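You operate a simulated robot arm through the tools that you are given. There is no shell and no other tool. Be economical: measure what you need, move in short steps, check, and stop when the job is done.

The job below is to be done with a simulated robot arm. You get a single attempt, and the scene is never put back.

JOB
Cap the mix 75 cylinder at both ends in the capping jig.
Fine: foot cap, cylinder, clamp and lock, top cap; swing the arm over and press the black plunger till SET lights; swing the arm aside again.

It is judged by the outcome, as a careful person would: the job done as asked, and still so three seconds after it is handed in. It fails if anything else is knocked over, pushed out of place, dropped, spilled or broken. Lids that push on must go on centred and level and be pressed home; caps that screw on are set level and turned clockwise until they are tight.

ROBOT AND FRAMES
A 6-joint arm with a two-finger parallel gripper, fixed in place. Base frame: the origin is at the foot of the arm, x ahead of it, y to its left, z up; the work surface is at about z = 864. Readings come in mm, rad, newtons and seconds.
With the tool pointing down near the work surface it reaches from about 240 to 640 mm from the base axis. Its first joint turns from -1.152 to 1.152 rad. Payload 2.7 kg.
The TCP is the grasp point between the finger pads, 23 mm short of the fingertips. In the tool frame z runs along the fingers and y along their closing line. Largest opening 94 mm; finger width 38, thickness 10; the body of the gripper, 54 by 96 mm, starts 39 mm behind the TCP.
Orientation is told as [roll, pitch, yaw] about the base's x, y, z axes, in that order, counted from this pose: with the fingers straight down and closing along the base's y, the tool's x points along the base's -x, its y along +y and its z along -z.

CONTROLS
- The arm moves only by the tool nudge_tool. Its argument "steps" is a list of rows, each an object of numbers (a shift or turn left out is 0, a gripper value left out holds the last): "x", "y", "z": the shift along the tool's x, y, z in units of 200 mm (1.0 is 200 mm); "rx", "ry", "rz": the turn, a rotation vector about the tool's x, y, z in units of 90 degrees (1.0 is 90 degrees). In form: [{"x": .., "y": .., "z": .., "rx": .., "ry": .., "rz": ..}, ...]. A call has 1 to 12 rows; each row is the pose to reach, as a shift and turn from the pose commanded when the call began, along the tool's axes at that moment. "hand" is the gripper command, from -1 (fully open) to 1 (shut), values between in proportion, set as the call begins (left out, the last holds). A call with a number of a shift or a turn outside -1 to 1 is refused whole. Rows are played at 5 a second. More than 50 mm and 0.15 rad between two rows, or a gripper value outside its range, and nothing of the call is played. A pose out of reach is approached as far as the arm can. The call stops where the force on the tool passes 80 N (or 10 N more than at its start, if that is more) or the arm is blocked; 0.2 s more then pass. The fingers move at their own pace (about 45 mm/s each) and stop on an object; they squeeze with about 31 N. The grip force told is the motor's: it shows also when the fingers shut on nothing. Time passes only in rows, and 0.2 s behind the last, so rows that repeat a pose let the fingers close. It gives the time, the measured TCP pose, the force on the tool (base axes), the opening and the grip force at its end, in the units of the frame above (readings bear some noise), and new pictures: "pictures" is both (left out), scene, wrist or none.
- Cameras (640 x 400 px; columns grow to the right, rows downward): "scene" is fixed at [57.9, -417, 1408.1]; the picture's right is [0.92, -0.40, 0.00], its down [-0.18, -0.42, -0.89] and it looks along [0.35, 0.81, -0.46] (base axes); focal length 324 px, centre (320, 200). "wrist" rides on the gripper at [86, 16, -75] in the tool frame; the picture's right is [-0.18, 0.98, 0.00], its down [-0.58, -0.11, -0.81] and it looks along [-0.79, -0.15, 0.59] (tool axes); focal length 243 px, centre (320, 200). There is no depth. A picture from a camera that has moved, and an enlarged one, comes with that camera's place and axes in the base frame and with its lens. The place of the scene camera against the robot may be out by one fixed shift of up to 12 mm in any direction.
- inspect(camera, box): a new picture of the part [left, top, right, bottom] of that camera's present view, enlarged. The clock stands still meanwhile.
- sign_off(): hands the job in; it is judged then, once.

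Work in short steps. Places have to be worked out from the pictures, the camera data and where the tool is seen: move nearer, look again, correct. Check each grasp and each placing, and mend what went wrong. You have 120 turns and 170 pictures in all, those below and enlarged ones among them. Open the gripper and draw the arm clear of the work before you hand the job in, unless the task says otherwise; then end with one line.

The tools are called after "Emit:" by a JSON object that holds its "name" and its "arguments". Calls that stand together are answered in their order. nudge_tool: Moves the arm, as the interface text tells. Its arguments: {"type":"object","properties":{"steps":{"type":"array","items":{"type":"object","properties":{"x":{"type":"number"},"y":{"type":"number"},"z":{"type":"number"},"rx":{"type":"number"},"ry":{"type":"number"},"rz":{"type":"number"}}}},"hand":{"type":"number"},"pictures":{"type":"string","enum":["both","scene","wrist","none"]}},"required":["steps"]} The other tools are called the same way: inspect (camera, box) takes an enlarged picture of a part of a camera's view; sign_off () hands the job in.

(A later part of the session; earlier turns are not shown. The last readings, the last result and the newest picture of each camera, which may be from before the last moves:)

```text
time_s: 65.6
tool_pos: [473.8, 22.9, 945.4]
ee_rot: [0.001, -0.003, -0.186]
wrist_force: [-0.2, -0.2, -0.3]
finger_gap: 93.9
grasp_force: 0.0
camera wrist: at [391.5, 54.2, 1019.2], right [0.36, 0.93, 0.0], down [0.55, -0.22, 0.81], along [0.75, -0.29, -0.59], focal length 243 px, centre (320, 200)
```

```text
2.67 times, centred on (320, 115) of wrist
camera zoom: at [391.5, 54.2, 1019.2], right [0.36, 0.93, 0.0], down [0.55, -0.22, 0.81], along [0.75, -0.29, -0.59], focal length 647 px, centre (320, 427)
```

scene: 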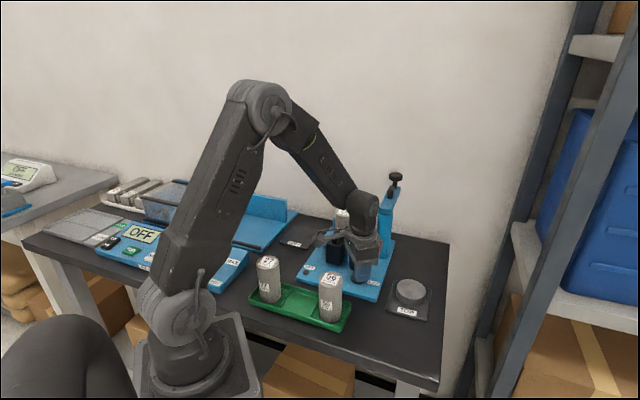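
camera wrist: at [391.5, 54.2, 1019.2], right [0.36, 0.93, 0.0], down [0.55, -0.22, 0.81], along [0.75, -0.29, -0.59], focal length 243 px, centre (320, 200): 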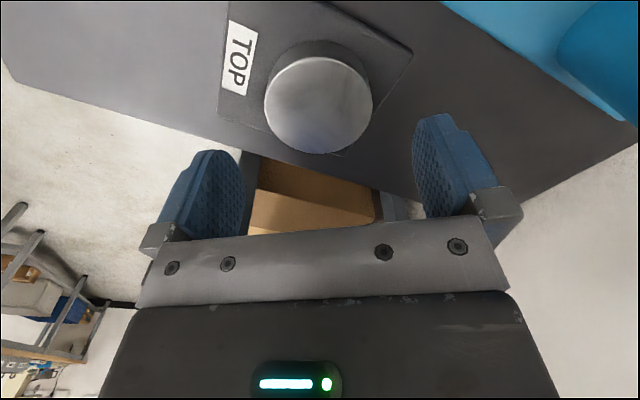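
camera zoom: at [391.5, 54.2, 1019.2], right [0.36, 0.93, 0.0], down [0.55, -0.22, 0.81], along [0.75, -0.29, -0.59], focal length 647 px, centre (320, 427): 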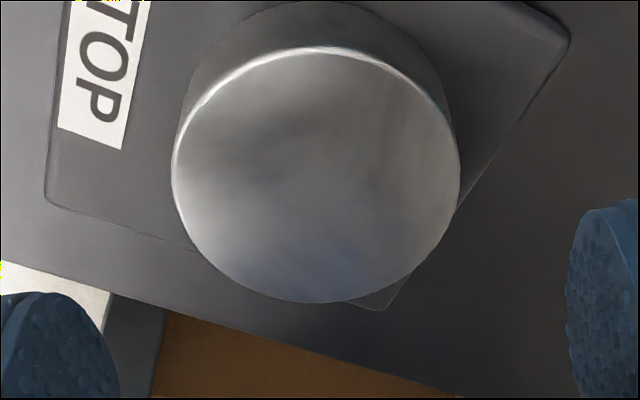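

Emit:
{"name": "nudge_tool", "arguments": {"steps": [{"x": -0.014, "y": -0.005, "z": 0.06}, {"x": -0.014, "y": -0.005, "z": 0.13}, {"x": -0.014, "y": -0.005, "z": 0.2}, {"x": -0.014, "y": -0.005, "z": 0.247}, {"x": -0.014, "y": -0.005, "z": 0.247}], "pictures": "wrist"}}

```text
time_s: 66.8
tool_pos: [476.6, 19.5, 896.2]
ee_rot: [0.005, -0.002, -0.185]
wrist_force: [0.8, 0.0, 0.1]
finger_gap: 94.2
grasp_force: 0.0
camera wrist: at [393.6, 52.2, 969.9], right [0.36, 0.93, 0.0], down [0.55, -0.22, 0.81], along [0.75, -0.29, -0.59], focal length 243 px, centre (320, 200)
```

wrist: 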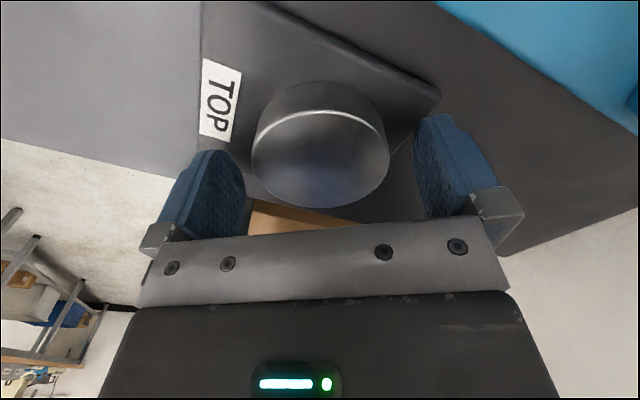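

It is centred, so I'll close and lift slowly.

Emit:
{"name": "nudge_tool", "arguments": {"steps": [{}, {}, {}, {}, {}], "hand": 1, "pictures": "none"}}

Emit:
{"name": "nudge_tool", "arguments": {"steps": [{"z": -0.005}, {"z": -0.015}, {"z": -0.03}, {"z": -0.045}, {"z": -0.06}, {"z": -0.075}, {"z": -0.075}], "pictures": "wrist"}}

Emit:
{"name": "inspect", "arguments": {"camera": "wrist", "box": [220, 60, 420, 230]}}

```text
time_s: 68.0
tool_pos: [474.8, 19.7, 896.4]
ee_rot: [0.0, -0.001, -0.186]
wrist_force: [0.8, 0.8, -0.2]
finger_gap: 65.3
grasp_force: 30.9
```

```text
time_s: 69.6
tool_pos: [475.1, 19.6, 911.1]
ee_rot: [0.003, -0.002, -0.187]
wrist_force: [0.2, -1.0, -3.2]
finger_gap: 65.3
grasp_force: 31.0
camera wrist: at [393.9, 52.6, 985.5], right [0.36, 0.93, 0.0], down [0.55, -0.22, 0.81], along [0.75, -0.29, -0.59], focal length 243 px, centre (320, 200)
```

wrist: 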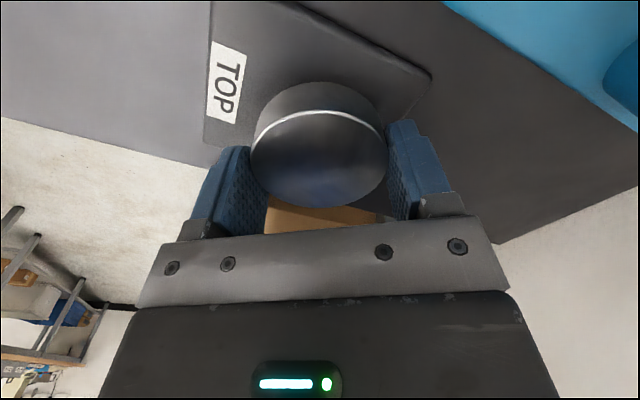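

```text
2.35 times, centred on (320, 145) of wrist
camera zoom: at [393.9, 52.6, 985.5], right [0.36, 0.93, 0.0], down [0.55, -0.22, 0.81], along [0.75, -0.29, -0.59], focal length 571 px, centre (320, 329)
```

zoom: 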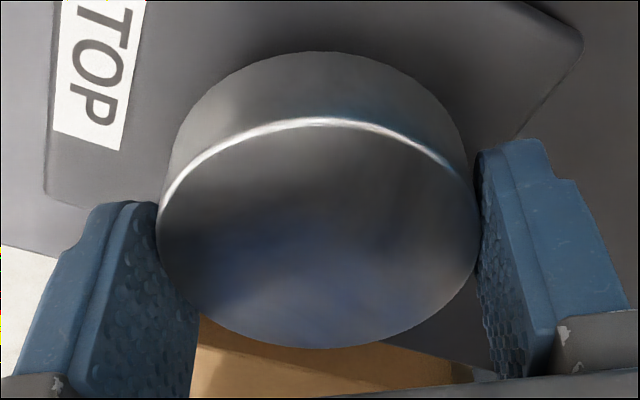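

The TOP cap is held level and centred. I'll lift it and take it around the post on the base side, turning toward 45°.

Emit:
{"name": "nudge_tool", "arguments": {"steps": [{"z": -0.06}, {"z": -0.18}, {"z": -0.31}, {"z": -0.45}, {"z": -0.6}, {"z": -0.745}, {"x": 0.06, "y": 0.04, "z": -0.75, "rz": -0.04}, {"x": 0.17, "y": 0.12, "z": -0.75, "rz": -0.1}, {"x": 0.28, "y": 0.195, "z": -0.75, "rz": -0.17}, {"x": 0.39, "y": 0.27, "z": -0.75, "rz": -0.24}, {"x": 0.49, "y": 0.34, "z": -0.75, "rz": -0.3}, {"x": 0.526, "y": 0.36, "z": -0.75, "rz": -0.34}], "pictures": "none"}}

```text
time_s: 72.2
tool_pos: [385.1, 111.2, 1062.1]
ee_rot: [0.003, -0.004, 0.348]
wrist_force: [0.3, 0.0, -2.9]
finger_gap: 65.5
grasp_force: 30.9
```

Emit:
{"name": "nudge_tool", "arguments": {"steps": [{"x": -0.04, "y": 0.07, "z": -0.03, "rz": -0.04}, {"x": -0.12, "y": 0.19, "z": -0.08, "rz": -0.1}, {"x": -0.2, "y": 0.31, "z": -0.13, "rz": -0.16}, {"x": -0.28, "y": 0.43, "z": -0.15, "rz": -0.22}, {"x": -0.35, "y": 0.55, "z": -0.15, "rz": -0.26}, {"x": -0.39, "y": 0.612, "z": -0.15, "rz": -0.278}, {"x": -0.39, "y": 0.612, "z": -0.15, "rz": -0.278}]}}

Emit:
{"name": "inspect", "arguments": {"camera": "wrist", "box": [210, 0, 430, 150]}}

Emit:
{"name": "inspect", "arguments": {"camera": "scene", "box": [300, 130, 420, 260]}}

```text
time_s: 73.8
tool_pos: [417.8, 252.2, 1091.3]
ee_rot: [0.0, -0.003, 0.785]
wrist_force: [-0.5, 0.2, -3.1]
finger_gap: 65.3
grasp_force: 30.9
camera wrist: at [344.6, 202.3, 1164.8], right [-0.56, 0.83, 0.0], down [0.49, 0.33, 0.81], along [0.67, 0.46, -0.59], focal length 243 px, centre (320, 200)
```

scene: 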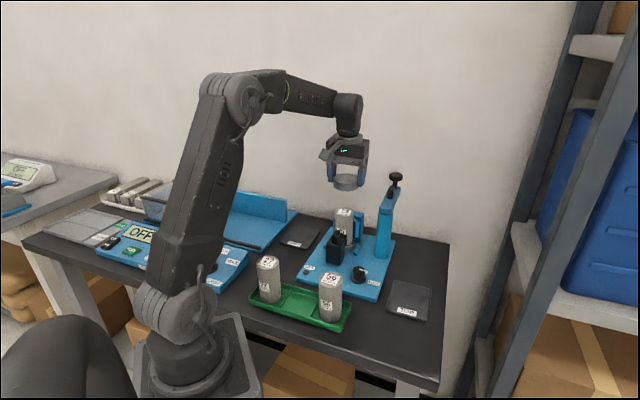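
wrist: 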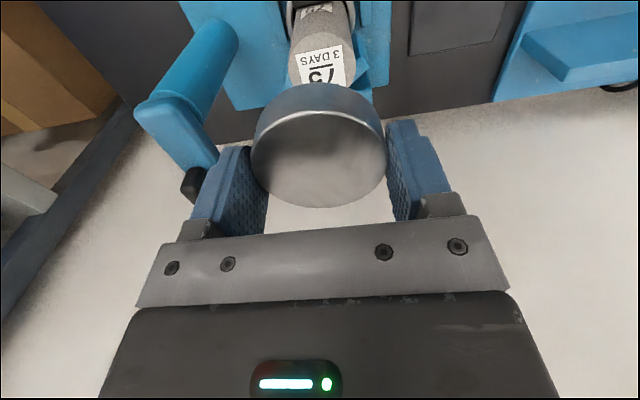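

```text
2.67 times, centred on (320, 75) of wrist
camera zoom: at [344.6, 202.3, 1164.8], right [-0.56, 0.83, 0.0], down [0.49, 0.33, 0.81], along [0.67, 0.46, -0.59], focal length 647 px, centre (320, 533)
```

zoom: 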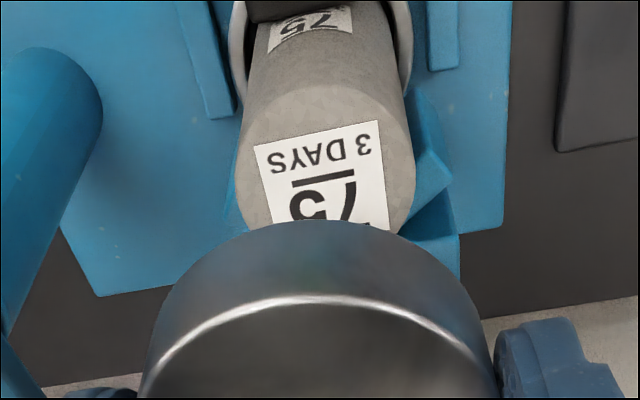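

```text
3.08 times, centred on (360, 195) of scene
camera zoom: at [58.0, -416.9, 1408.1], right [0.92, -0.4, 0.0], down [-0.18, -0.42, -0.89], along [0.35, 0.81, -0.46], focal length 996 px, centre (197, 215)
```

zoom: 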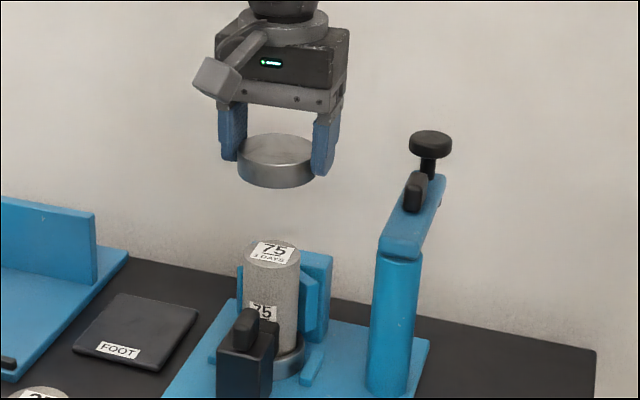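

The cylinder top is at s≈473, l≈−115.6 and the tool at s 473.8, l −117.1. I'll correct this and descend to about 10 mm above the cylinder.

Emit:
{"name": "nudge_tool", "arguments": {"steps": [{"x": 0.002, "y": 0.007, "z": 0.06}, {"x": 0.002, "y": 0.007, "z": 0.14}, {"x": 0.002, "y": 0.007, "z": 0.22}, {"x": 0.002, "y": 0.007, "z": 0.29}, {"x": 0.002, "y": 0.007, "z": 0.335}, {"x": 0.002, "y": 0.007, "z": 0.335}], "pictures": "wrist"}}

Emit:
{"name": "inspect", "arguments": {"camera": "scene", "box": [315, 175, 385, 245]}}

Emit:
{"name": "inspect", "arguments": {"camera": "wrist", "box": [220, 0, 420, 150]}}

```text
time_s: 75.2
tool_pos: [415.4, 253.5, 1024.1]
ee_rot: [0.001, -0.004, 0.784]
wrist_force: [0.8, 0.6, -3.2]
finger_gap: 65.2
grasp_force: 31.4
camera wrist: at [343.4, 203.1, 1098.0], right [-0.56, 0.83, 0.0], down [0.49, 0.33, 0.81], along [0.67, 0.46, -0.59], focal length 243 px, centre (320, 200)
```

wrist: 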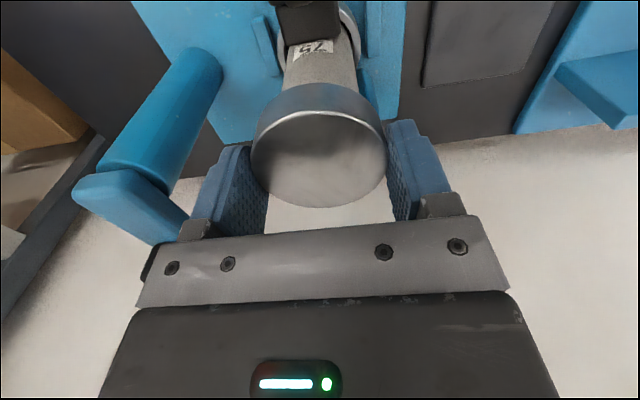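

```text
5.71 times, centred on (350, 210) of scene
camera zoom: at [58.0, -417.0, 1408.1], right [0.92, -0.4, 0.0], down [-0.18, -0.42, -0.89], along [0.35, 0.81, -0.46], focal length 1850 px, centre (149, 143)
```

zoom: 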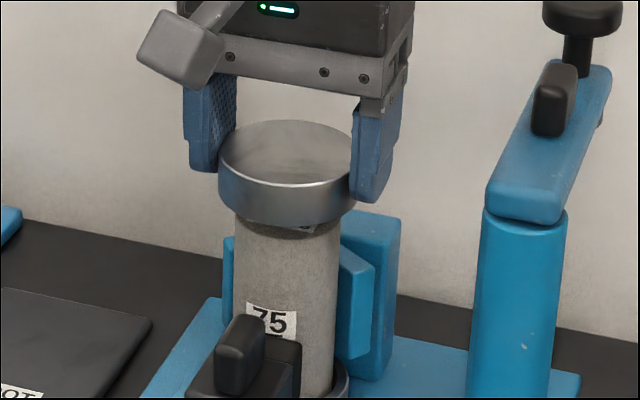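

```text
2.67 times, centred on (320, 75) of wrist
camera zoom: at [343.4, 203.1, 1098.0], right [-0.56, 0.83, 0.0], down [0.49, 0.33, 0.81], along [0.67, 0.46, -0.59], focal length 647 px, centre (320, 533)
```

zoom: 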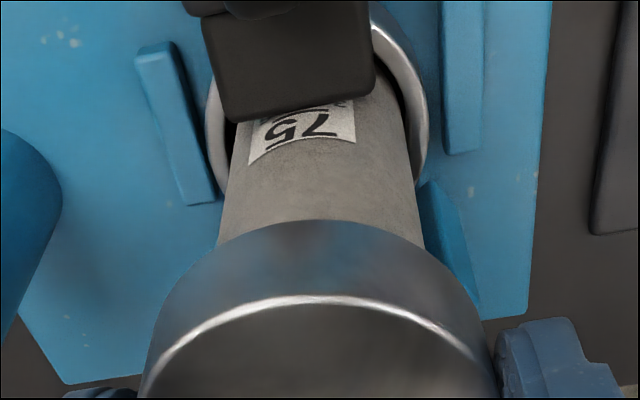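

Both views show the cap centred over the cylinder. I'll lower in small steps and watch the force.

Emit:
{"name": "nudge_tool", "arguments": {"steps": [{"z": 0.015}, {"z": 0.03}, {"z": 0.04}, {"z": 0.04}], "pictures": "none"}}

Emit:
{"name": "nudge_tool", "arguments": {"steps": [{"z": 0.01}, {"z": 0.02}, {"z": 0.02}], "pictures": "none"}}

```text
time_s: 76.2
tool_pos: [415.6, 254.3, 1016.8]
ee_rot: [0.0, -0.002, 0.784]
wrist_force: [-0.5, -0.1, -3.7]
finger_gap: 65.6
grasp_force: 31.1
```

```text
time_s: 77.0
tool_pos: [414.8, 252.5, 1012.2]
ee_rot: [0.001, -0.002, 0.784]
wrist_force: [0.3, 0.6, -3.6]
finger_gap: 65.6
grasp_force: 30.9
```

Emit:
{"name": "nudge_tool", "arguments": {"steps": [{"z": 0.01}, {"z": 0.015}, {"z": 0.015}], "pictures": "none"}}

Emit:
{"name": "inspect", "arguments": {"camera": "scene", "box": [315, 175, 385, 245]}}

```text
time_s: 77.8
tool_pos: [416.3, 252.6, 1009.2]
ee_rot: [0.0, -0.003, 0.783]
wrist_force: [1.1, 0.7, -3.3]
finger_gap: 65.4
grasp_force: 31.1
```

```text
5.71 times, centred on (350, 210) of scene
camera zoom: at [58.0, -417.0, 1408.1], right [0.92, -0.4, 0.0], down [-0.18, -0.42, -0.89], along [0.35, 0.81, -0.46], focal length 1850 px, centre (149, 143)
```

zoom: 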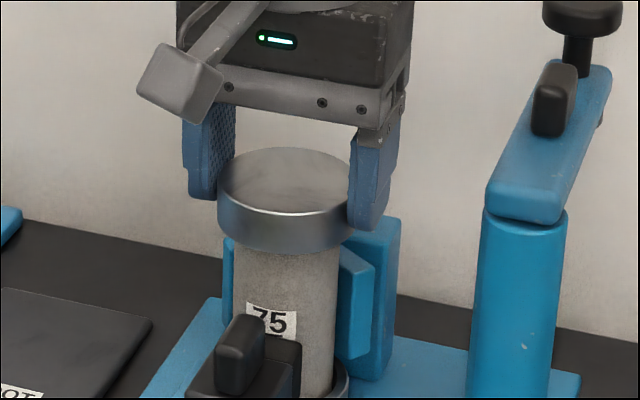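

The cap skirt is now around the cylinder top with no contact force, so I'll keep going down.

Emit:
{"name": "nudge_tool", "arguments": {"steps": [{"z": 0.01}, {"z": 0.015}, {"z": 0.015}], "pictures": "none"}}

Emit:
{"name": "nudge_tool", "arguments": {"steps": [{"z": 0.007}, {"z": 0.014}, {"z": 0.014}], "pictures": "none"}}

```text
time_s: 78.6
tool_pos: [415.5, 252.8, 1007.5]
ee_rot: [-0.001, -0.003, 0.784]
wrist_force: [0.1, 1.0, -3.3]
finger_gap: 65.2
grasp_force: 31.1
```

```text
time_s: 79.4
tool_pos: [414.7, 251.9, 1003.6]
ee_rot: [0.0, -0.004, 0.784]
wrist_force: [-0.2, 0.0, -3.9]
finger_gap: 65.3
grasp_force: 31.1
```

Emit:
{"name": "nudge_tool", "arguments": {"steps": [{"z": 0.007}, {"z": 0.014}, {"z": 0.014}], "pictures": "none"}}

Emit:
{"name": "nudge_tool", "arguments": {"steps": [{"z": 0.005}, {"z": 0.01}, {"z": 0.01}], "pictures": "none"}}

Emit:
{"name": "inspect", "arguments": {"camera": "scene", "box": [315, 175, 385, 245]}}

```text
time_s: 80.2
tool_pos: [414.9, 252.9, 1002.1]
ee_rot: [0.0, -0.003, 0.783]
wrist_force: [-4.1, -3.1, 8.6]
finger_gap: 65.5
grasp_force: 31.6
```

```text
time_s: 81.0
tool_pos: [415.6, 253.7, 1001.1]
ee_rot: [-0.001, -0.009, 0.786]
wrist_force: [-8.0, -2.1, 30.9]
finger_gap: 65.5
grasp_force: 31.3
```

```text
5.71 times, centred on (350, 210) of scene
camera zoom: at [57.3, -417.3, 1408.0], right [0.92, -0.4, 0.0], down [-0.18, -0.42, -0.89], along [0.35, 0.81, -0.46], focal length 1850 px, centre (149, 143)
```

zoom: 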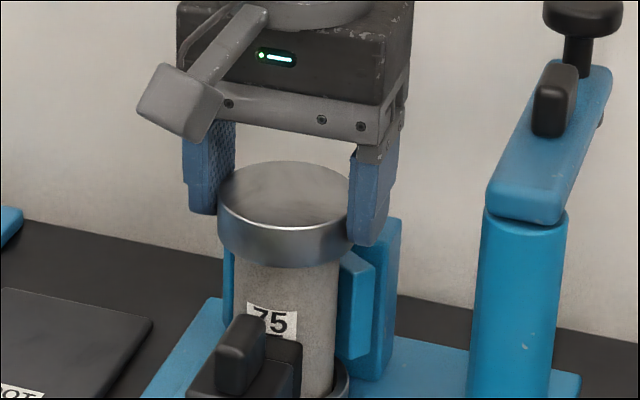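

The cap is seated, with 31 N of contact at TCP 1001, which matches the 10 mm skirt. I'll relieve the load and release.

Emit:
{"name": "nudge_tool", "arguments": {"steps": [{"z": -0.012}, {"z": -0.012}], "pictures": "none"}}

Emit:
{"name": "nudge_tool", "arguments": {"steps": [{}, {}, {}, {}, {"z": -0.1}, {"z": -0.25}, {"z": -0.4}, {"z": -0.5}, {"z": -0.5}], "hand": -1}}

Emit:
{"name": "inspect", "arguments": {"camera": "scene", "box": [315, 160, 415, 260]}}

Emit:
{"name": "inspect", "arguments": {"camera": "wrist", "box": [100, 0, 400, 240]}}

```text
time_s: 81.6
tool_pos: [416.2, 253.9, 1000.9]
ee_rot: [0.0, -0.005, 0.784]
wrist_force: [0.7, 2.6, 13.6]
finger_gap: 65.4
grasp_force: 30.6
```

```text
time_s: 83.6
tool_pos: [415.7, 252.6, 1102.8]
ee_rot: [-0.002, -0.002, 0.784]
wrist_force: [0.3, 0.0, 0.6]
finger_gap: 94.1
grasp_force: 0.1
camera wrist: at [343.2, 203.2, 1175.8], right [-0.56, 0.83, 0.0], down [0.49, 0.33, 0.81], along [0.67, 0.46, -0.59], focal length 243 px, centre (320, 200)
```

scene: 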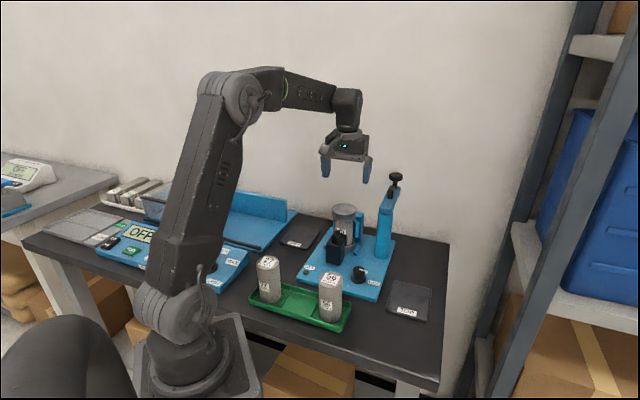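
wrist: 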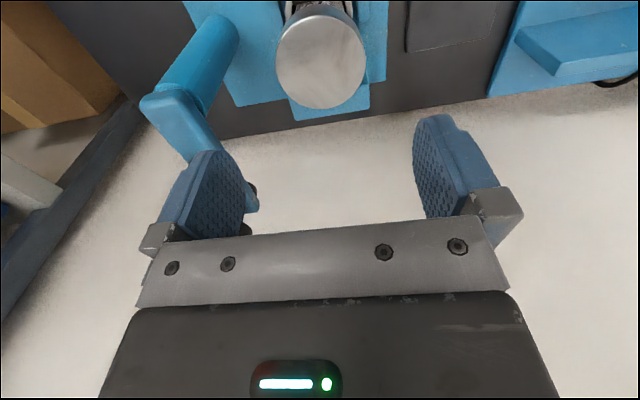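

```text
4.00 times, centred on (365, 210) of scene
camera zoom: at [57.9, -417.0, 1408.1], right [0.92, -0.4, 0.0], down [-0.18, -0.42, -0.89], along [0.35, 0.81, -0.46], focal length 1295 px, centre (140, 160)
```

zoom: 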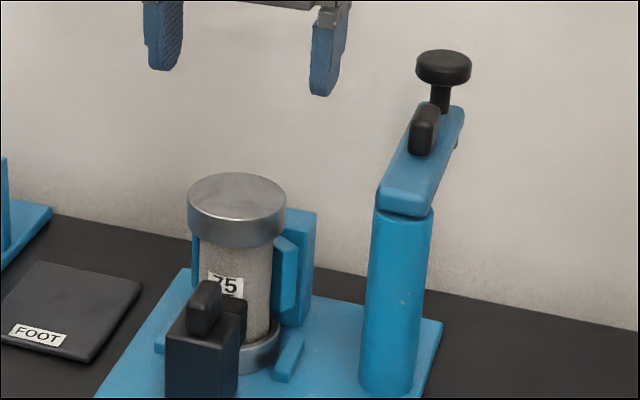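

```text
1.67 times, centred on (250, 120) of wrist
camera zoom: at [343.2, 203.2, 1175.8], right [-0.56, 0.83, 0.0], down [0.49, 0.33, 0.81], along [0.67, 0.46, -0.59], focal length 404 px, centre (437, 333)
```

zoom: 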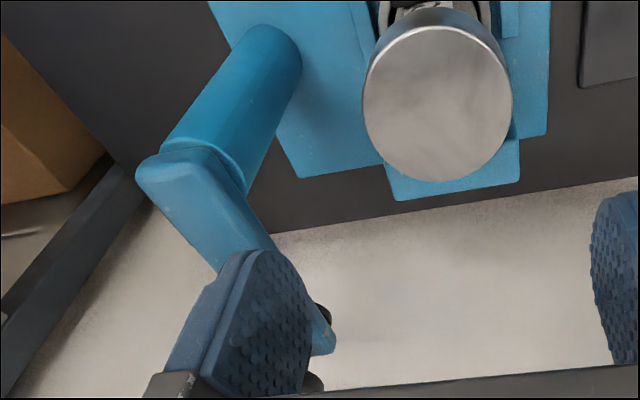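

The top cap is level and centred. Now for the swing arm: I'll move above it to measure its black handle and the plunger.

Emit:
{"name": "nudge_tool", "arguments": {"steps": [{"y": -0.1, "z": -0.1}, {"y": -0.25, "z": -0.135}, {"x": 0.02, "y": -0.4, "z": -0.135}, {"x": 0.02, "y": -0.535, "z": -0.135}, {"x": 0.02, "y": -0.535, "z": -0.135}], "hand": -0.2, "pictures": "wrist"}}

Emit:
{"name": "inspect", "arguments": {"camera": "wrist", "box": [220, 40, 420, 220]}}

```text
time_s: 84.8
tool_pos: [488.8, 173.1, 1128.7]
ee_rot: [0.0, -0.002, 0.786]
wrist_force: [0.1, -0.1, -0.8]
finger_gap: 56.5
grasp_force: 0.0
camera wrist: at [416.1, 124.1, 1202.3], right [-0.56, 0.83, 0.0], down [0.49, 0.33, 0.81], along [0.67, 0.46, -0.59], focal length 243 px, centre (320, 200)
```

wrist: 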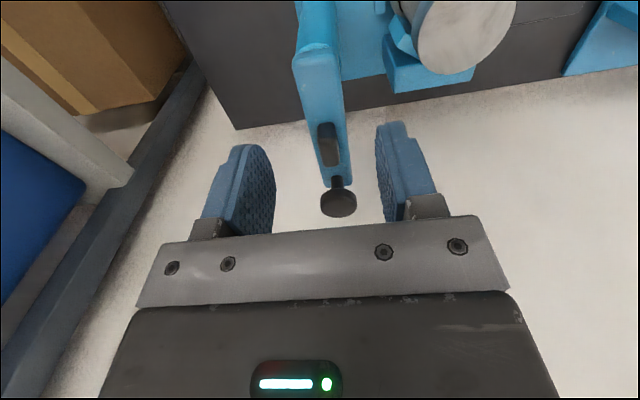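

```text
2.22 times, centred on (320, 130) of wrist
camera zoom: at [416.1, 124.1, 1202.3], right [-0.56, 0.83, 0.0], down [0.49, 0.33, 0.81], along [0.67, 0.46, -0.59], focal length 539 px, centre (320, 356)
```

zoom: 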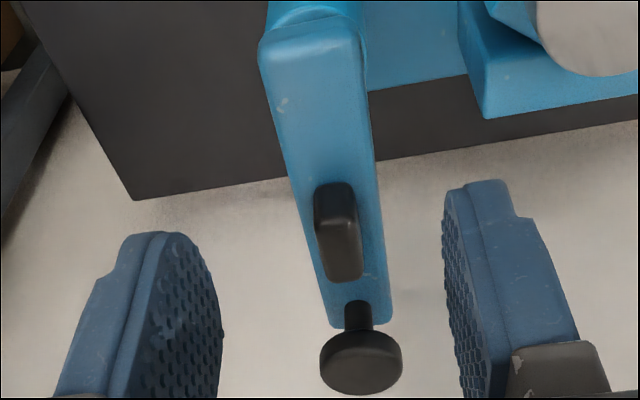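

I can see the arm clearly. The pivot is at s≈470, l≈−223, the handle at s≈529, l≈−226 (top z≈1040), and the plunger about 108 mm from the pivot. The arm needs to swing 90° counter-clockwise. I'll move over the handle.

Emit:
{"name": "nudge_tool", "arguments": {"steps": [{"x": -0.1, "y": -0.005, "z": 0.03}, {"x": -0.2, "y": -0.01, "z": 0.09}, {"x": -0.307, "y": -0.015, "z": 0.15}, {"x": -0.307, "y": -0.015, "z": 0.2}, {"x": -0.307, "y": -0.015, "z": 0.2}], "pictures": "wrist"}}

Emit:
{"name": "inspect", "arguments": {"camera": "wrist", "box": [220, 40, 420, 220]}}

```text
time_s: 86.0
tool_pos: [534.5, 216.5, 1088.1]
ee_rot: [0.001, -0.001, 0.785]
wrist_force: [0.3, 0.4, 0.4]
finger_gap: 56.5
grasp_force: 0.0
camera wrist: at [461.8, 166.3, 1162.0], right [-0.56, 0.83, 0.0], down [0.49, 0.33, 0.81], along [0.67, 0.46, -0.59], focal length 243 px, centre (320, 200)
```

wrist: 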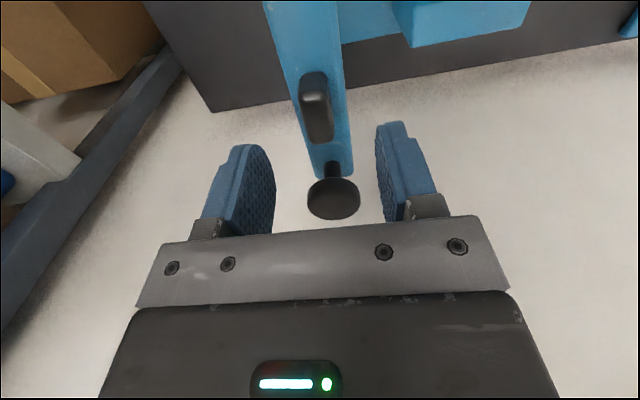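

```text
2.22 times, centred on (320, 130) of wrist
camera zoom: at [461.8, 166.3, 1162.0], right [-0.56, 0.83, 0.0], down [0.49, 0.33, 0.81], along [0.67, 0.46, -0.59], focal length 539 px, centre (320, 356)
```

zoom: 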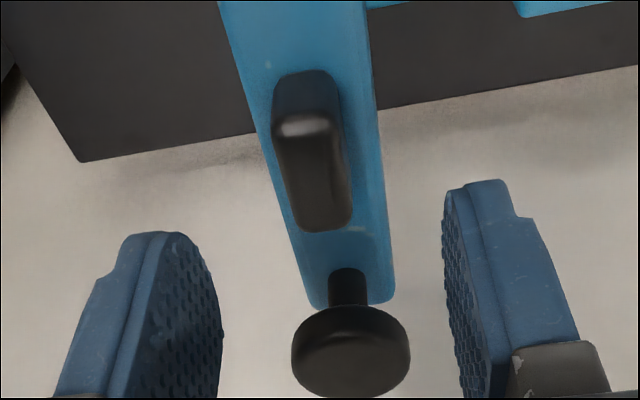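

The handle is centred under the tool, so I'll descend and close on it.

Emit:
{"name": "nudge_tool", "arguments": {"steps": [{"y": -0.006, "z": 0.06}, {"y": -0.006, "z": 0.12}, {"y": -0.006, "z": 0.17}, {"y": -0.006, "z": 0.195}, {"y": -0.006, "z": 0.195}], "pictures": "none"}}

Emit:
{"name": "nudge_tool", "arguments": {"steps": [{}, {}, {}, {}], "hand": 1, "pictures": "wrist"}}

```text
time_s: 87.2
tool_pos: [535.0, 215.4, 1048.4]
ee_rot: [0.0, -0.004, 0.784]
wrist_force: [-0.8, 0.8, -0.1]
finger_gap: 56.7
grasp_force: 0.0
```

```text
time_s: 88.2
tool_pos: [534.0, 215.9, 1049.9]
ee_rot: [0.003, -0.002, 0.786]
wrist_force: [-8.7, 6.4, 1.1]
finger_gap: 33.8
grasp_force: 44.8
camera wrist: at [462.1, 166.1, 1123.3], right [-0.56, 0.83, 0.0], down [0.49, 0.33, 0.81], along [0.67, 0.46, -0.59], focal length 243 px, centre (320, 200)
```

wrist: 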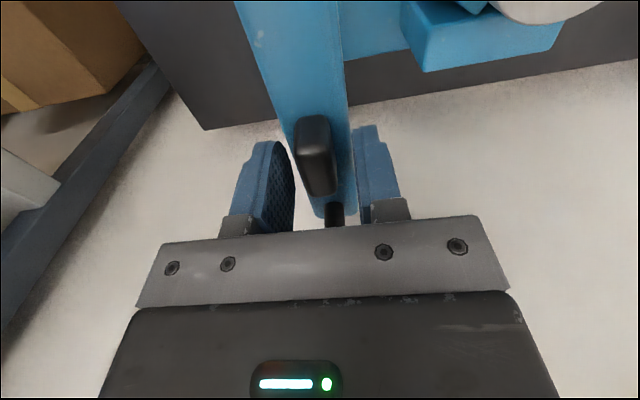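

The fingers closed on the arm itself (34 mm wide), which will do for swinging. I'll follow a 30° arc about the pivot and check the forces.

Emit:
{"name": "nudge_tool", "arguments": {"steps": [{"x": 0.0026, "y": 0.0392, "rz": -0.0833}, {"x": 0.0102, "y": 0.0776, "rz": -0.1667}, {"x": 0.0228, "y": 0.1148, "rz": -0.25}, {"x": 0.0402, "y": 0.15, "rz": -0.3333}, {"x": 0.0402, "y": 0.15, "rz": -0.3333}], "pictures": "both"}}

```text
time_s: 89.4
tool_pos: [509.2, 230.6, 1050.9]
ee_rot: [-0.001, -0.004, 1.309]
wrist_force: [-8.7, 4.0, -2.5]
finger_gap: 33.6
grasp_force: 45.0
camera wrist: at [470.6, 151.4, 1123.2], right [-0.9, 0.43, 0.0], down [0.25, 0.53, 0.81], along [0.35, 0.73, -0.59], focal length 243 px, centre (320, 200)
```

scene: 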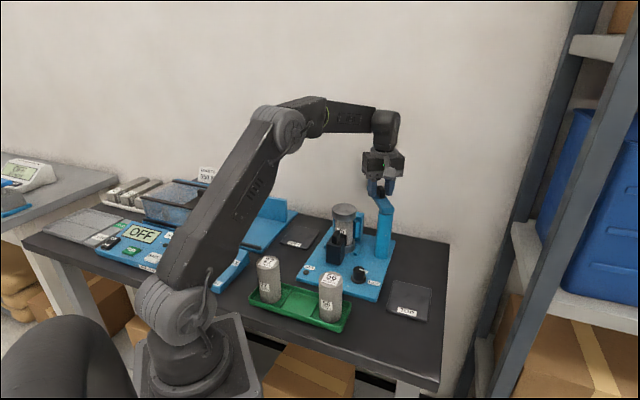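
wrist: 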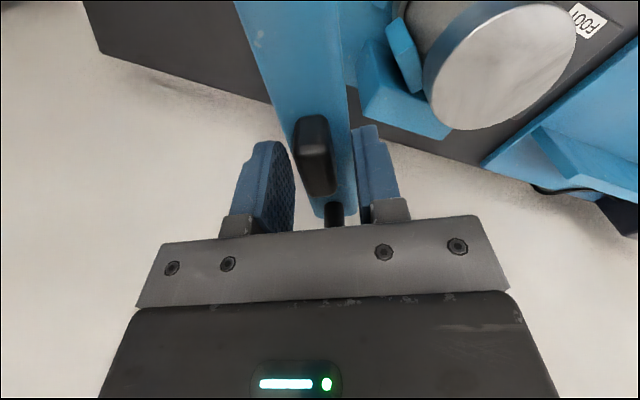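

Smooth: the forces are small and the handle keeps its place in the grip. Next 30°.

Emit:
{"name": "nudge_tool", "arguments": {"steps": [{"x": 0.0026, "y": 0.0392, "rz": -0.0833}, {"x": 0.0102, "y": 0.0776, "rz": -0.1667}, {"x": 0.0228, "y": 0.1148, "rz": -0.25}, {"x": 0.0402, "y": 0.15, "rz": -0.3333}, {"x": 0.0402, "y": 0.15, "rz": -0.3333}], "pictures": "both"}}

Emit:
{"name": "inspect", "arguments": {"camera": "scene", "box": [320, 140, 420, 240]}}

```text
time_s: 90.6
tool_pos: [478.5, 231.3, 1048.6]
ee_rot: [-0.008, -0.001, 1.836]
wrist_force: [18.9, 2.7, -4.7]
finger_gap: 33.7
grasp_force: 45.1
camera wrist: at [485.3, 143.0, 1123.3], right [-1.0, -0.08, -0.01], down [-0.05, 0.59, 0.81], along [-0.06, 0.81, -0.59], focal length 243 px, centre (320, 200)
```

scene: 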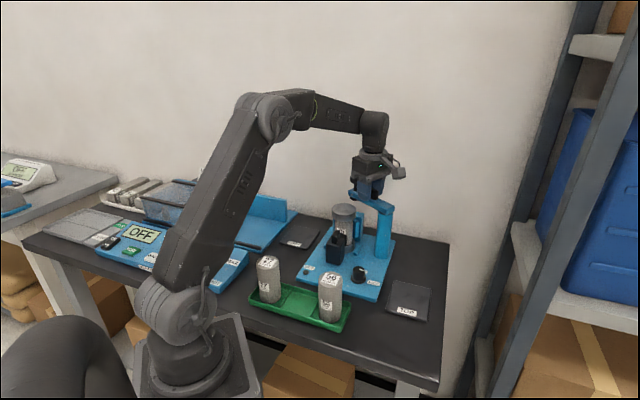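
wrist: 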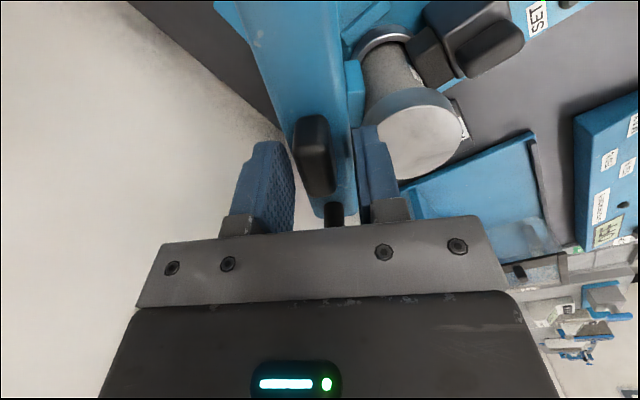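

```text
4.00 times, centred on (370, 190) of scene
camera zoom: at [58.6, -416.9, 1408.1], right [0.92, -0.4, 0.0], down [-0.18, -0.42, -0.89], along [0.35, 0.81, -0.46], focal length 1295 px, centre (120, 240)
```

zoom: 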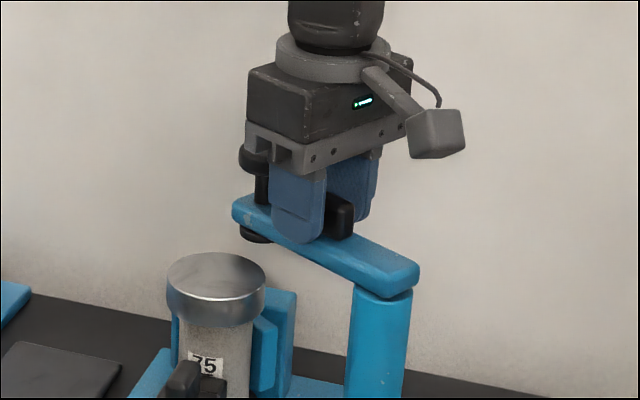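

The plunger foot clears the cap's height. I'll continue 20° and watch the resistance.

Emit:
{"name": "nudge_tool", "arguments": {"steps": [{"x": 0.0026, "y": 0.0392, "rz": -0.0833}, {"x": 0.0102, "y": 0.0776, "rz": -0.1667}, {"x": 0.0181, "y": 0.1026, "rz": -0.2222}, {"x": 0.0181, "y": 0.1026, "rz": -0.2222}], "pictures": "both"}}

Emit:
{"name": "inspect", "arguments": {"camera": "scene", "box": [320, 140, 420, 240]}}

```text
time_s: 91.6
tool_pos: [459.7, 222.5, 1049.6]
ee_rot: [-0.007, 0.002, 2.182]
wrist_force: [30.3, 3.8, -5.5]
finger_gap: 33.6
grasp_force: 44.6
camera wrist: at [496.5, 141.9, 1123.4], right [-0.91, -0.41, -0.01], down [-0.25, 0.53, 0.81], along [-0.33, 0.74, -0.59], focal length 243 px, centre (320, 200)
```

scene: 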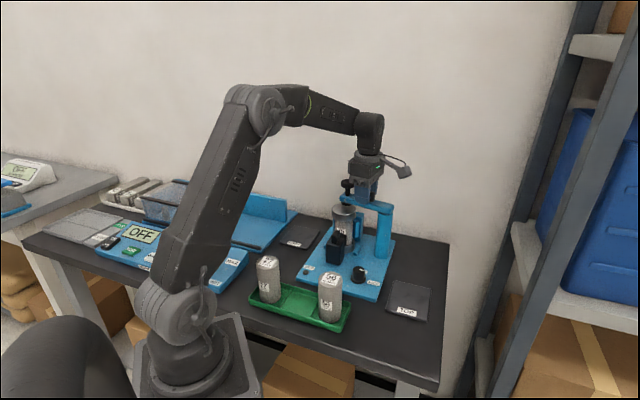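
wrist: 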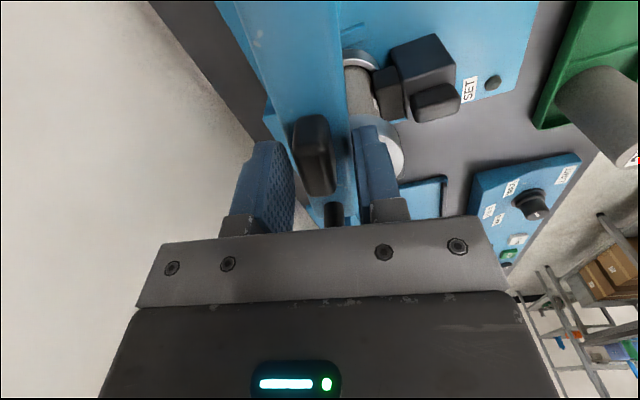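

```text
4.00 times, centred on (370, 190) of scene
camera zoom: at [58.9, -416.8, 1408.1], right [0.92, -0.4, 0.0], down [-0.18, -0.42, -0.89], along [0.35, 0.81, -0.46], focal length 1295 px, centre (120, 240)
```

zoom: 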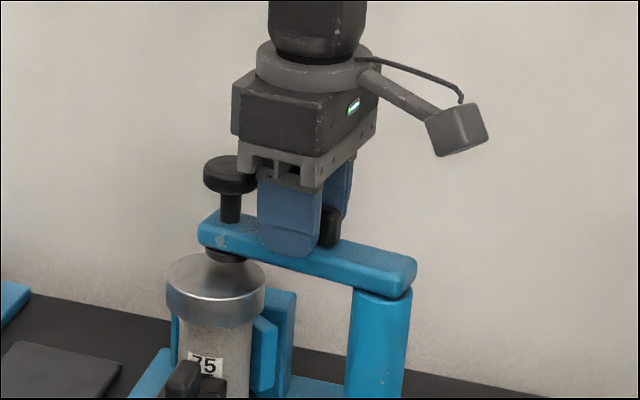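

80° has been turned, and the plunger is almost over the cap. I'll add 8° more while easing slightly inward.

Emit:
{"name": "nudge_tool", "arguments": {"steps": [{"x": 0.003, "y": 0.02, "rz": -0.044}, {"x": 0.006, "y": 0.0418, "rz": -0.0889}, {"x": 0.006, "y": 0.0418, "rz": -0.0889}], "pictures": "wrist"}}

Emit:
{"name": "inspect", "arguments": {"camera": "scene", "box": [320, 150, 400, 230]}}

```text
time_s: 92.4
tool_pos: [453.5, 217.5, 1049.6]
ee_rot: [-0.009, 0.003, 2.322]
wrist_force: [27.9, 8.0, -6.4]
finger_gap: 33.6
grasp_force: 45.0
camera wrist: at [500.9, 142.4, 1123.4], right [-0.84, -0.54, -0.01], down [-0.32, 0.49, 0.81], along [-0.43, 0.68, -0.59], focal length 243 px, centre (320, 200)
```

wrist: 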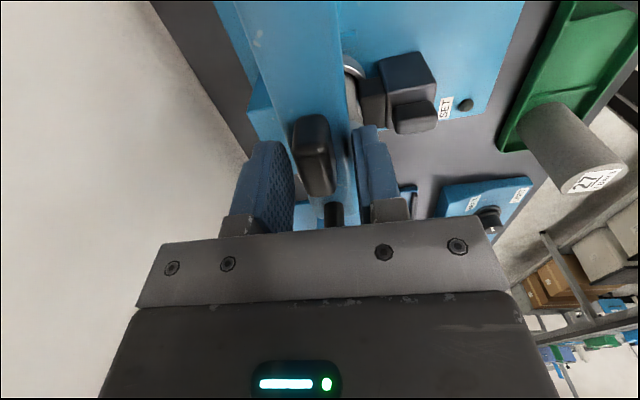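

```text
5.00 times, centred on (360, 190) of scene
camera zoom: at [58.9, -416.7, 1408.1], right [0.92, -0.4, 0.0], down [-0.18, -0.42, -0.89], along [0.35, 0.81, -0.46], focal length 1619 px, centre (120, 250)
```

zoom: 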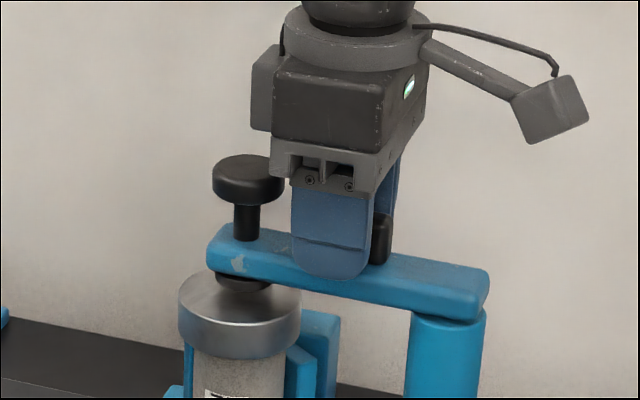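

It is nearly aligned. I'll add 3° to see whether there is a stop.

Emit:
{"name": "nudge_tool", "arguments": {"steps": [{"x": 0.0005, "y": 0.008, "rz": -0.017}, {"x": 0.001, "y": 0.0157, "rz": -0.0333}, {"x": 0.001, "y": 0.0157, "rz": -0.0333}], "pictures": "none"}}

Emit:
{"name": "inspect", "arguments": {"camera": "scene", "box": [320, 150, 400, 230]}}

```text
time_s: 93.2
tool_pos: [452.5, 216.0, 1050.5]
ee_rot: [-0.015, 0.0, 2.368]
wrist_force: [32.1, 18.7, -8.4]
finger_gap: 33.8
grasp_force: 45.8
```

```text
5.00 times, centred on (360, 190) of scene
camera zoom: at [59.0, -416.4, 1408.2], right [0.92, -0.4, 0.0], down [-0.18, -0.42, -0.89], along [0.35, 0.81, -0.46], focal length 1619 px, centre (120, 250)
```

zoom: 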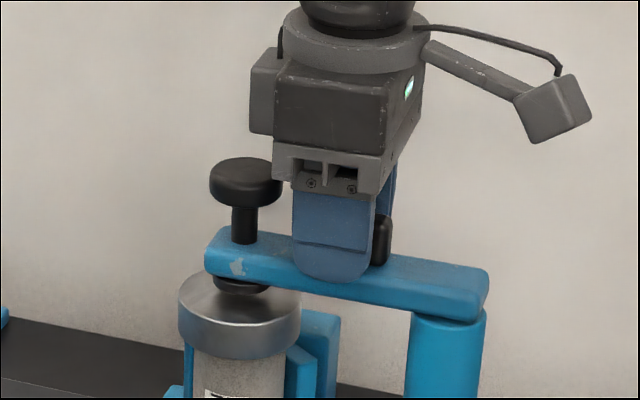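

The plunger foot is now centred over the cap and the resistance rises as if at a stop. I'll release and rise.

Emit:
{"name": "nudge_tool", "arguments": {"steps": [{}, {}, {}, {"z": -0.08}, {"z": -0.2}, {"z": -0.35}, {"z": -0.35}], "hand": -0.2}}

Emit:
{"name": "inspect", "arguments": {"camera": "scene", "box": [310, 150, 410, 250]}}

Emit:
{"name": "inspect", "arguments": {"camera": "wrist", "box": [220, 30, 420, 220]}}

```text
time_s: 94.8
tool_pos: [448.8, 213.7, 1120.6]
ee_rot: [-0.003, 0.0, 2.372]
wrist_force: [0.1, 0.0, -0.2]
finger_gap: 56.6
grasp_force: 0.1
camera wrist: at [500.7, 141.6, 1194.3], right [-0.82, -0.58, 0.0], down [-0.34, 0.48, 0.81], along [-0.47, 0.66, -0.59], focal length 243 px, centre (320, 200)
```

scene: 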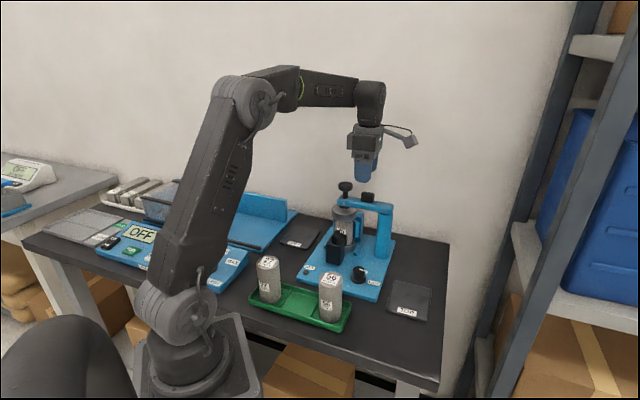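
wrist: 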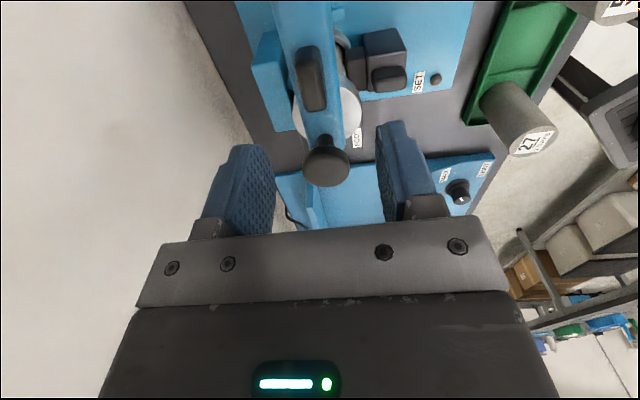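

```text
4.00 times, centred on (360, 200) of scene
camera zoom: at [57.9, -417.0, 1408.1], right [0.92, -0.4, 0.0], down [-0.18, -0.42, -0.89], along [0.35, 0.81, -0.46], focal length 1295 px, centre (160, 200)
```

zoom: 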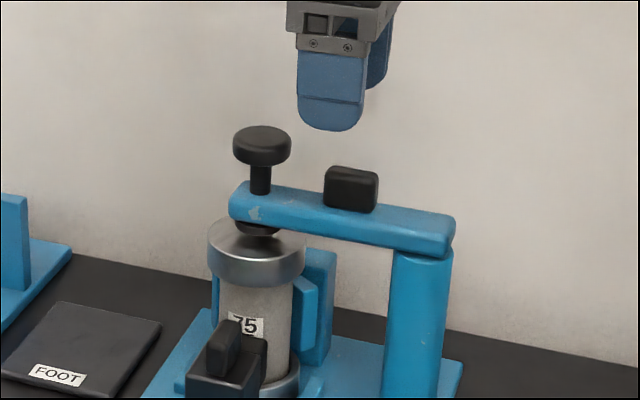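

```text
2.11 times, centred on (320, 125) of wrist
camera zoom: at [500.7, 141.6, 1194.3], right [-0.82, -0.58, 0.0], down [-0.34, 0.48, 0.81], along [-0.47, 0.66, -0.59], focal length 511 px, centre (320, 358)
```

zoom: 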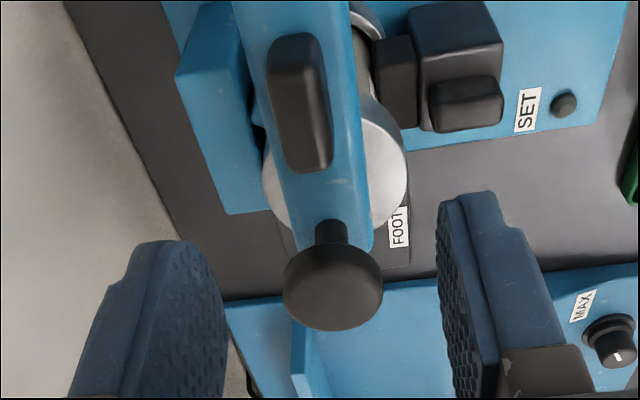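

The plunger is over the cap centre, with its knob at about (419, 250), top z≈1063. I'll close the fingers, move above the knob and come down just short of it.

Emit:
{"name": "nudge_tool", "arguments": {"steps": [{}, {"x": -0.08, "y": -0.009}, {"x": -0.16, "y": -0.018}, {"x": -0.237, "y": -0.027}, {"x": -0.237, "y": -0.027, "z": 0.06}, {"x": -0.237, "y": -0.027, "z": 0.11}, {"x": -0.237, "y": -0.027, "z": 0.11}], "hand": 1}}

Emit:
{"name": "inspect", "arguments": {"camera": "wrist", "box": [220, 30, 480, 220]}}

Emit:
{"name": "inspect", "arguments": {"camera": "scene", "box": [290, 150, 410, 280]}}

```text
time_s: 96.4
tool_pos: [418.7, 250.8, 1097.9]
ee_rot: [-0.005, -0.001, 2.371]
wrist_force: [0.6, -0.3, 0.4]
finger_gap: 0.0
grasp_force: 31.3
camera wrist: at [470.3, 178.9, 1171.2], right [-0.82, -0.58, 0.0], down [-0.34, 0.48, 0.81], along [-0.47, 0.66, -0.59], focal length 243 px, centre (320, 200)
```

scene: 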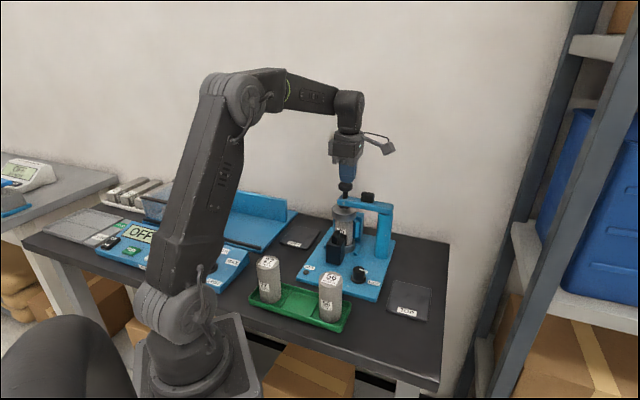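
wrist: 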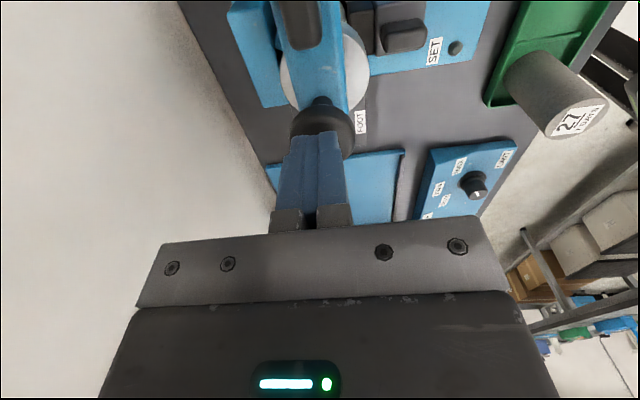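

```text
2.11 times, centred on (350, 125) of wrist
camera zoom: at [470.3, 178.9, 1171.2], right [-0.82, -0.58, 0.0], down [-0.34, 0.48, 0.81], along [-0.47, 0.66, -0.59], focal length 511 px, centre (257, 358)
```

zoom: 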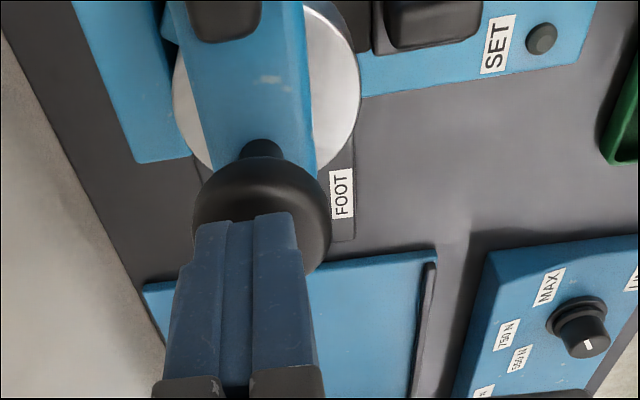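

```text
3.08 times, centred on (350, 215) of scene
camera zoom: at [57.9, -417.0, 1408.1], right [0.92, -0.4, 0.0], down [-0.18, -0.42, -0.89], along [0.35, 0.81, -0.46], focal length 996 px, centre (228, 154)
```

zoom: 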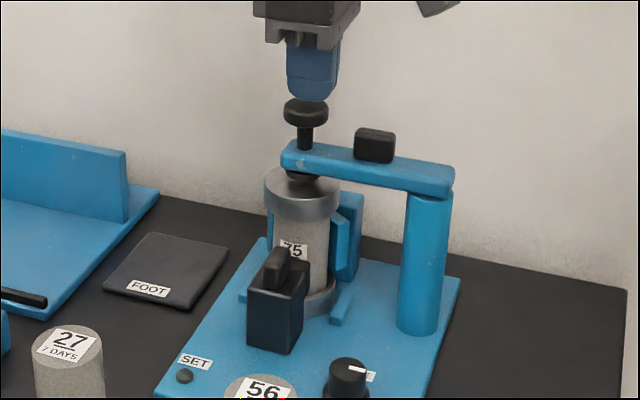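

The scene view shows the fingers about 6 mm inboard of the knob, so I'll shift outward, then lower onto it and watch the force.

Emit:
{"name": "nudge_tool", "arguments": {"steps": [{"x": -0.015, "y": 0.004}, {"x": -0.029, "y": 0.004}, {"x": -0.029, "y": 0.004, "z": 0.02}, {"x": -0.029, "y": 0.004, "z": 0.04}, {"x": -0.029, "y": 0.004, "z": 0.04}], "pictures": "none"}}

Emit:
{"name": "inspect", "arguments": {"camera": "scene", "box": [310, 150, 390, 230]}}

```text
time_s: 97.6
tool_pos: [413.8, 254.4, 1089.3]
ee_rot: [-0.005, -0.001, 2.371]
wrist_force: [0.0, 0.2, 0.0]
finger_gap: 0.1
grasp_force: 30.7
```

```text
5.00 times, centred on (350, 190) of scene
camera zoom: at [57.9, -417.0, 1408.1], right [0.92, -0.4, 0.0], down [-0.18, -0.42, -0.89], along [0.35, 0.81, -0.46], focal length 1619 px, centre (170, 250)
```

zoom: 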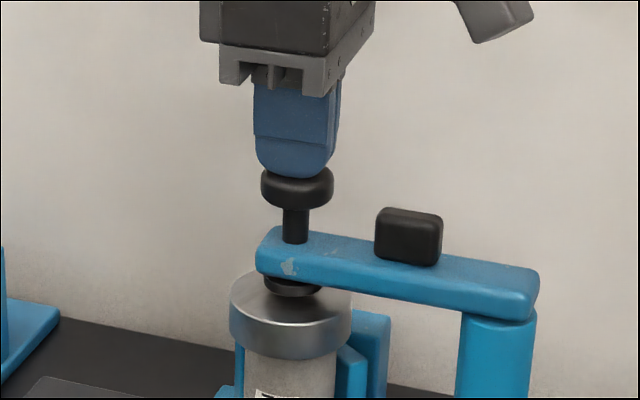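

Now centred on the knob and just about touching it. I'll press down in 3 mm steps.

Emit:
{"name": "nudge_tool", "arguments": {"steps": [{"z": 0.01}, {"z": 0.02}, {"z": 0.03}, {"z": 0.03}], "pictures": "none"}}

Emit:
{"name": "nudge_tool", "arguments": {"steps": [{"z": 0.01}, {"z": 0.02}, {"z": 0.02}], "pictures": "scene"}}

Emit:
{"name": "inspect", "arguments": {"camera": "scene", "box": [290, 170, 390, 290]}}

```text
time_s: 98.6
tool_pos: [414.2, 252.6, 1084.8]
ee_rot: [-0.005, 0.0, 2.372]
wrist_force: [-0.9, -0.6, 10.7]
finger_gap: 0.0
grasp_force: 31.4
```

```text
time_s: 99.4
tool_pos: [414.8, 253.7, 1085.1]
ee_rot: [-0.012, 0.003, 2.372]
wrist_force: [-7.7, -5.8, 38.8]
finger_gap: 0.0
grasp_force: 31.5
```

scene: 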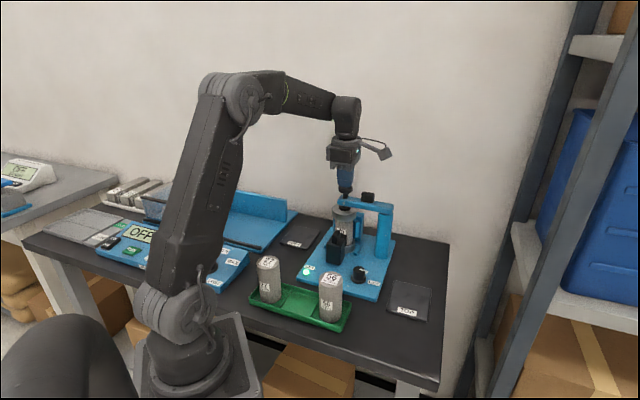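

```text
3.33 times, centred on (340, 230) of scene
camera zoom: at [57.2, -417.5, 1408.0], right [0.92, -0.4, 0.0], down [-0.18, -0.42, -0.89], along [0.35, 0.81, -0.46], focal length 1079 px, centre (253, 100)
```

zoom: 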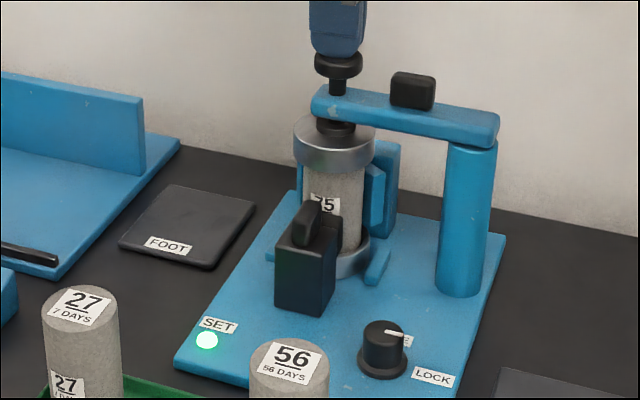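

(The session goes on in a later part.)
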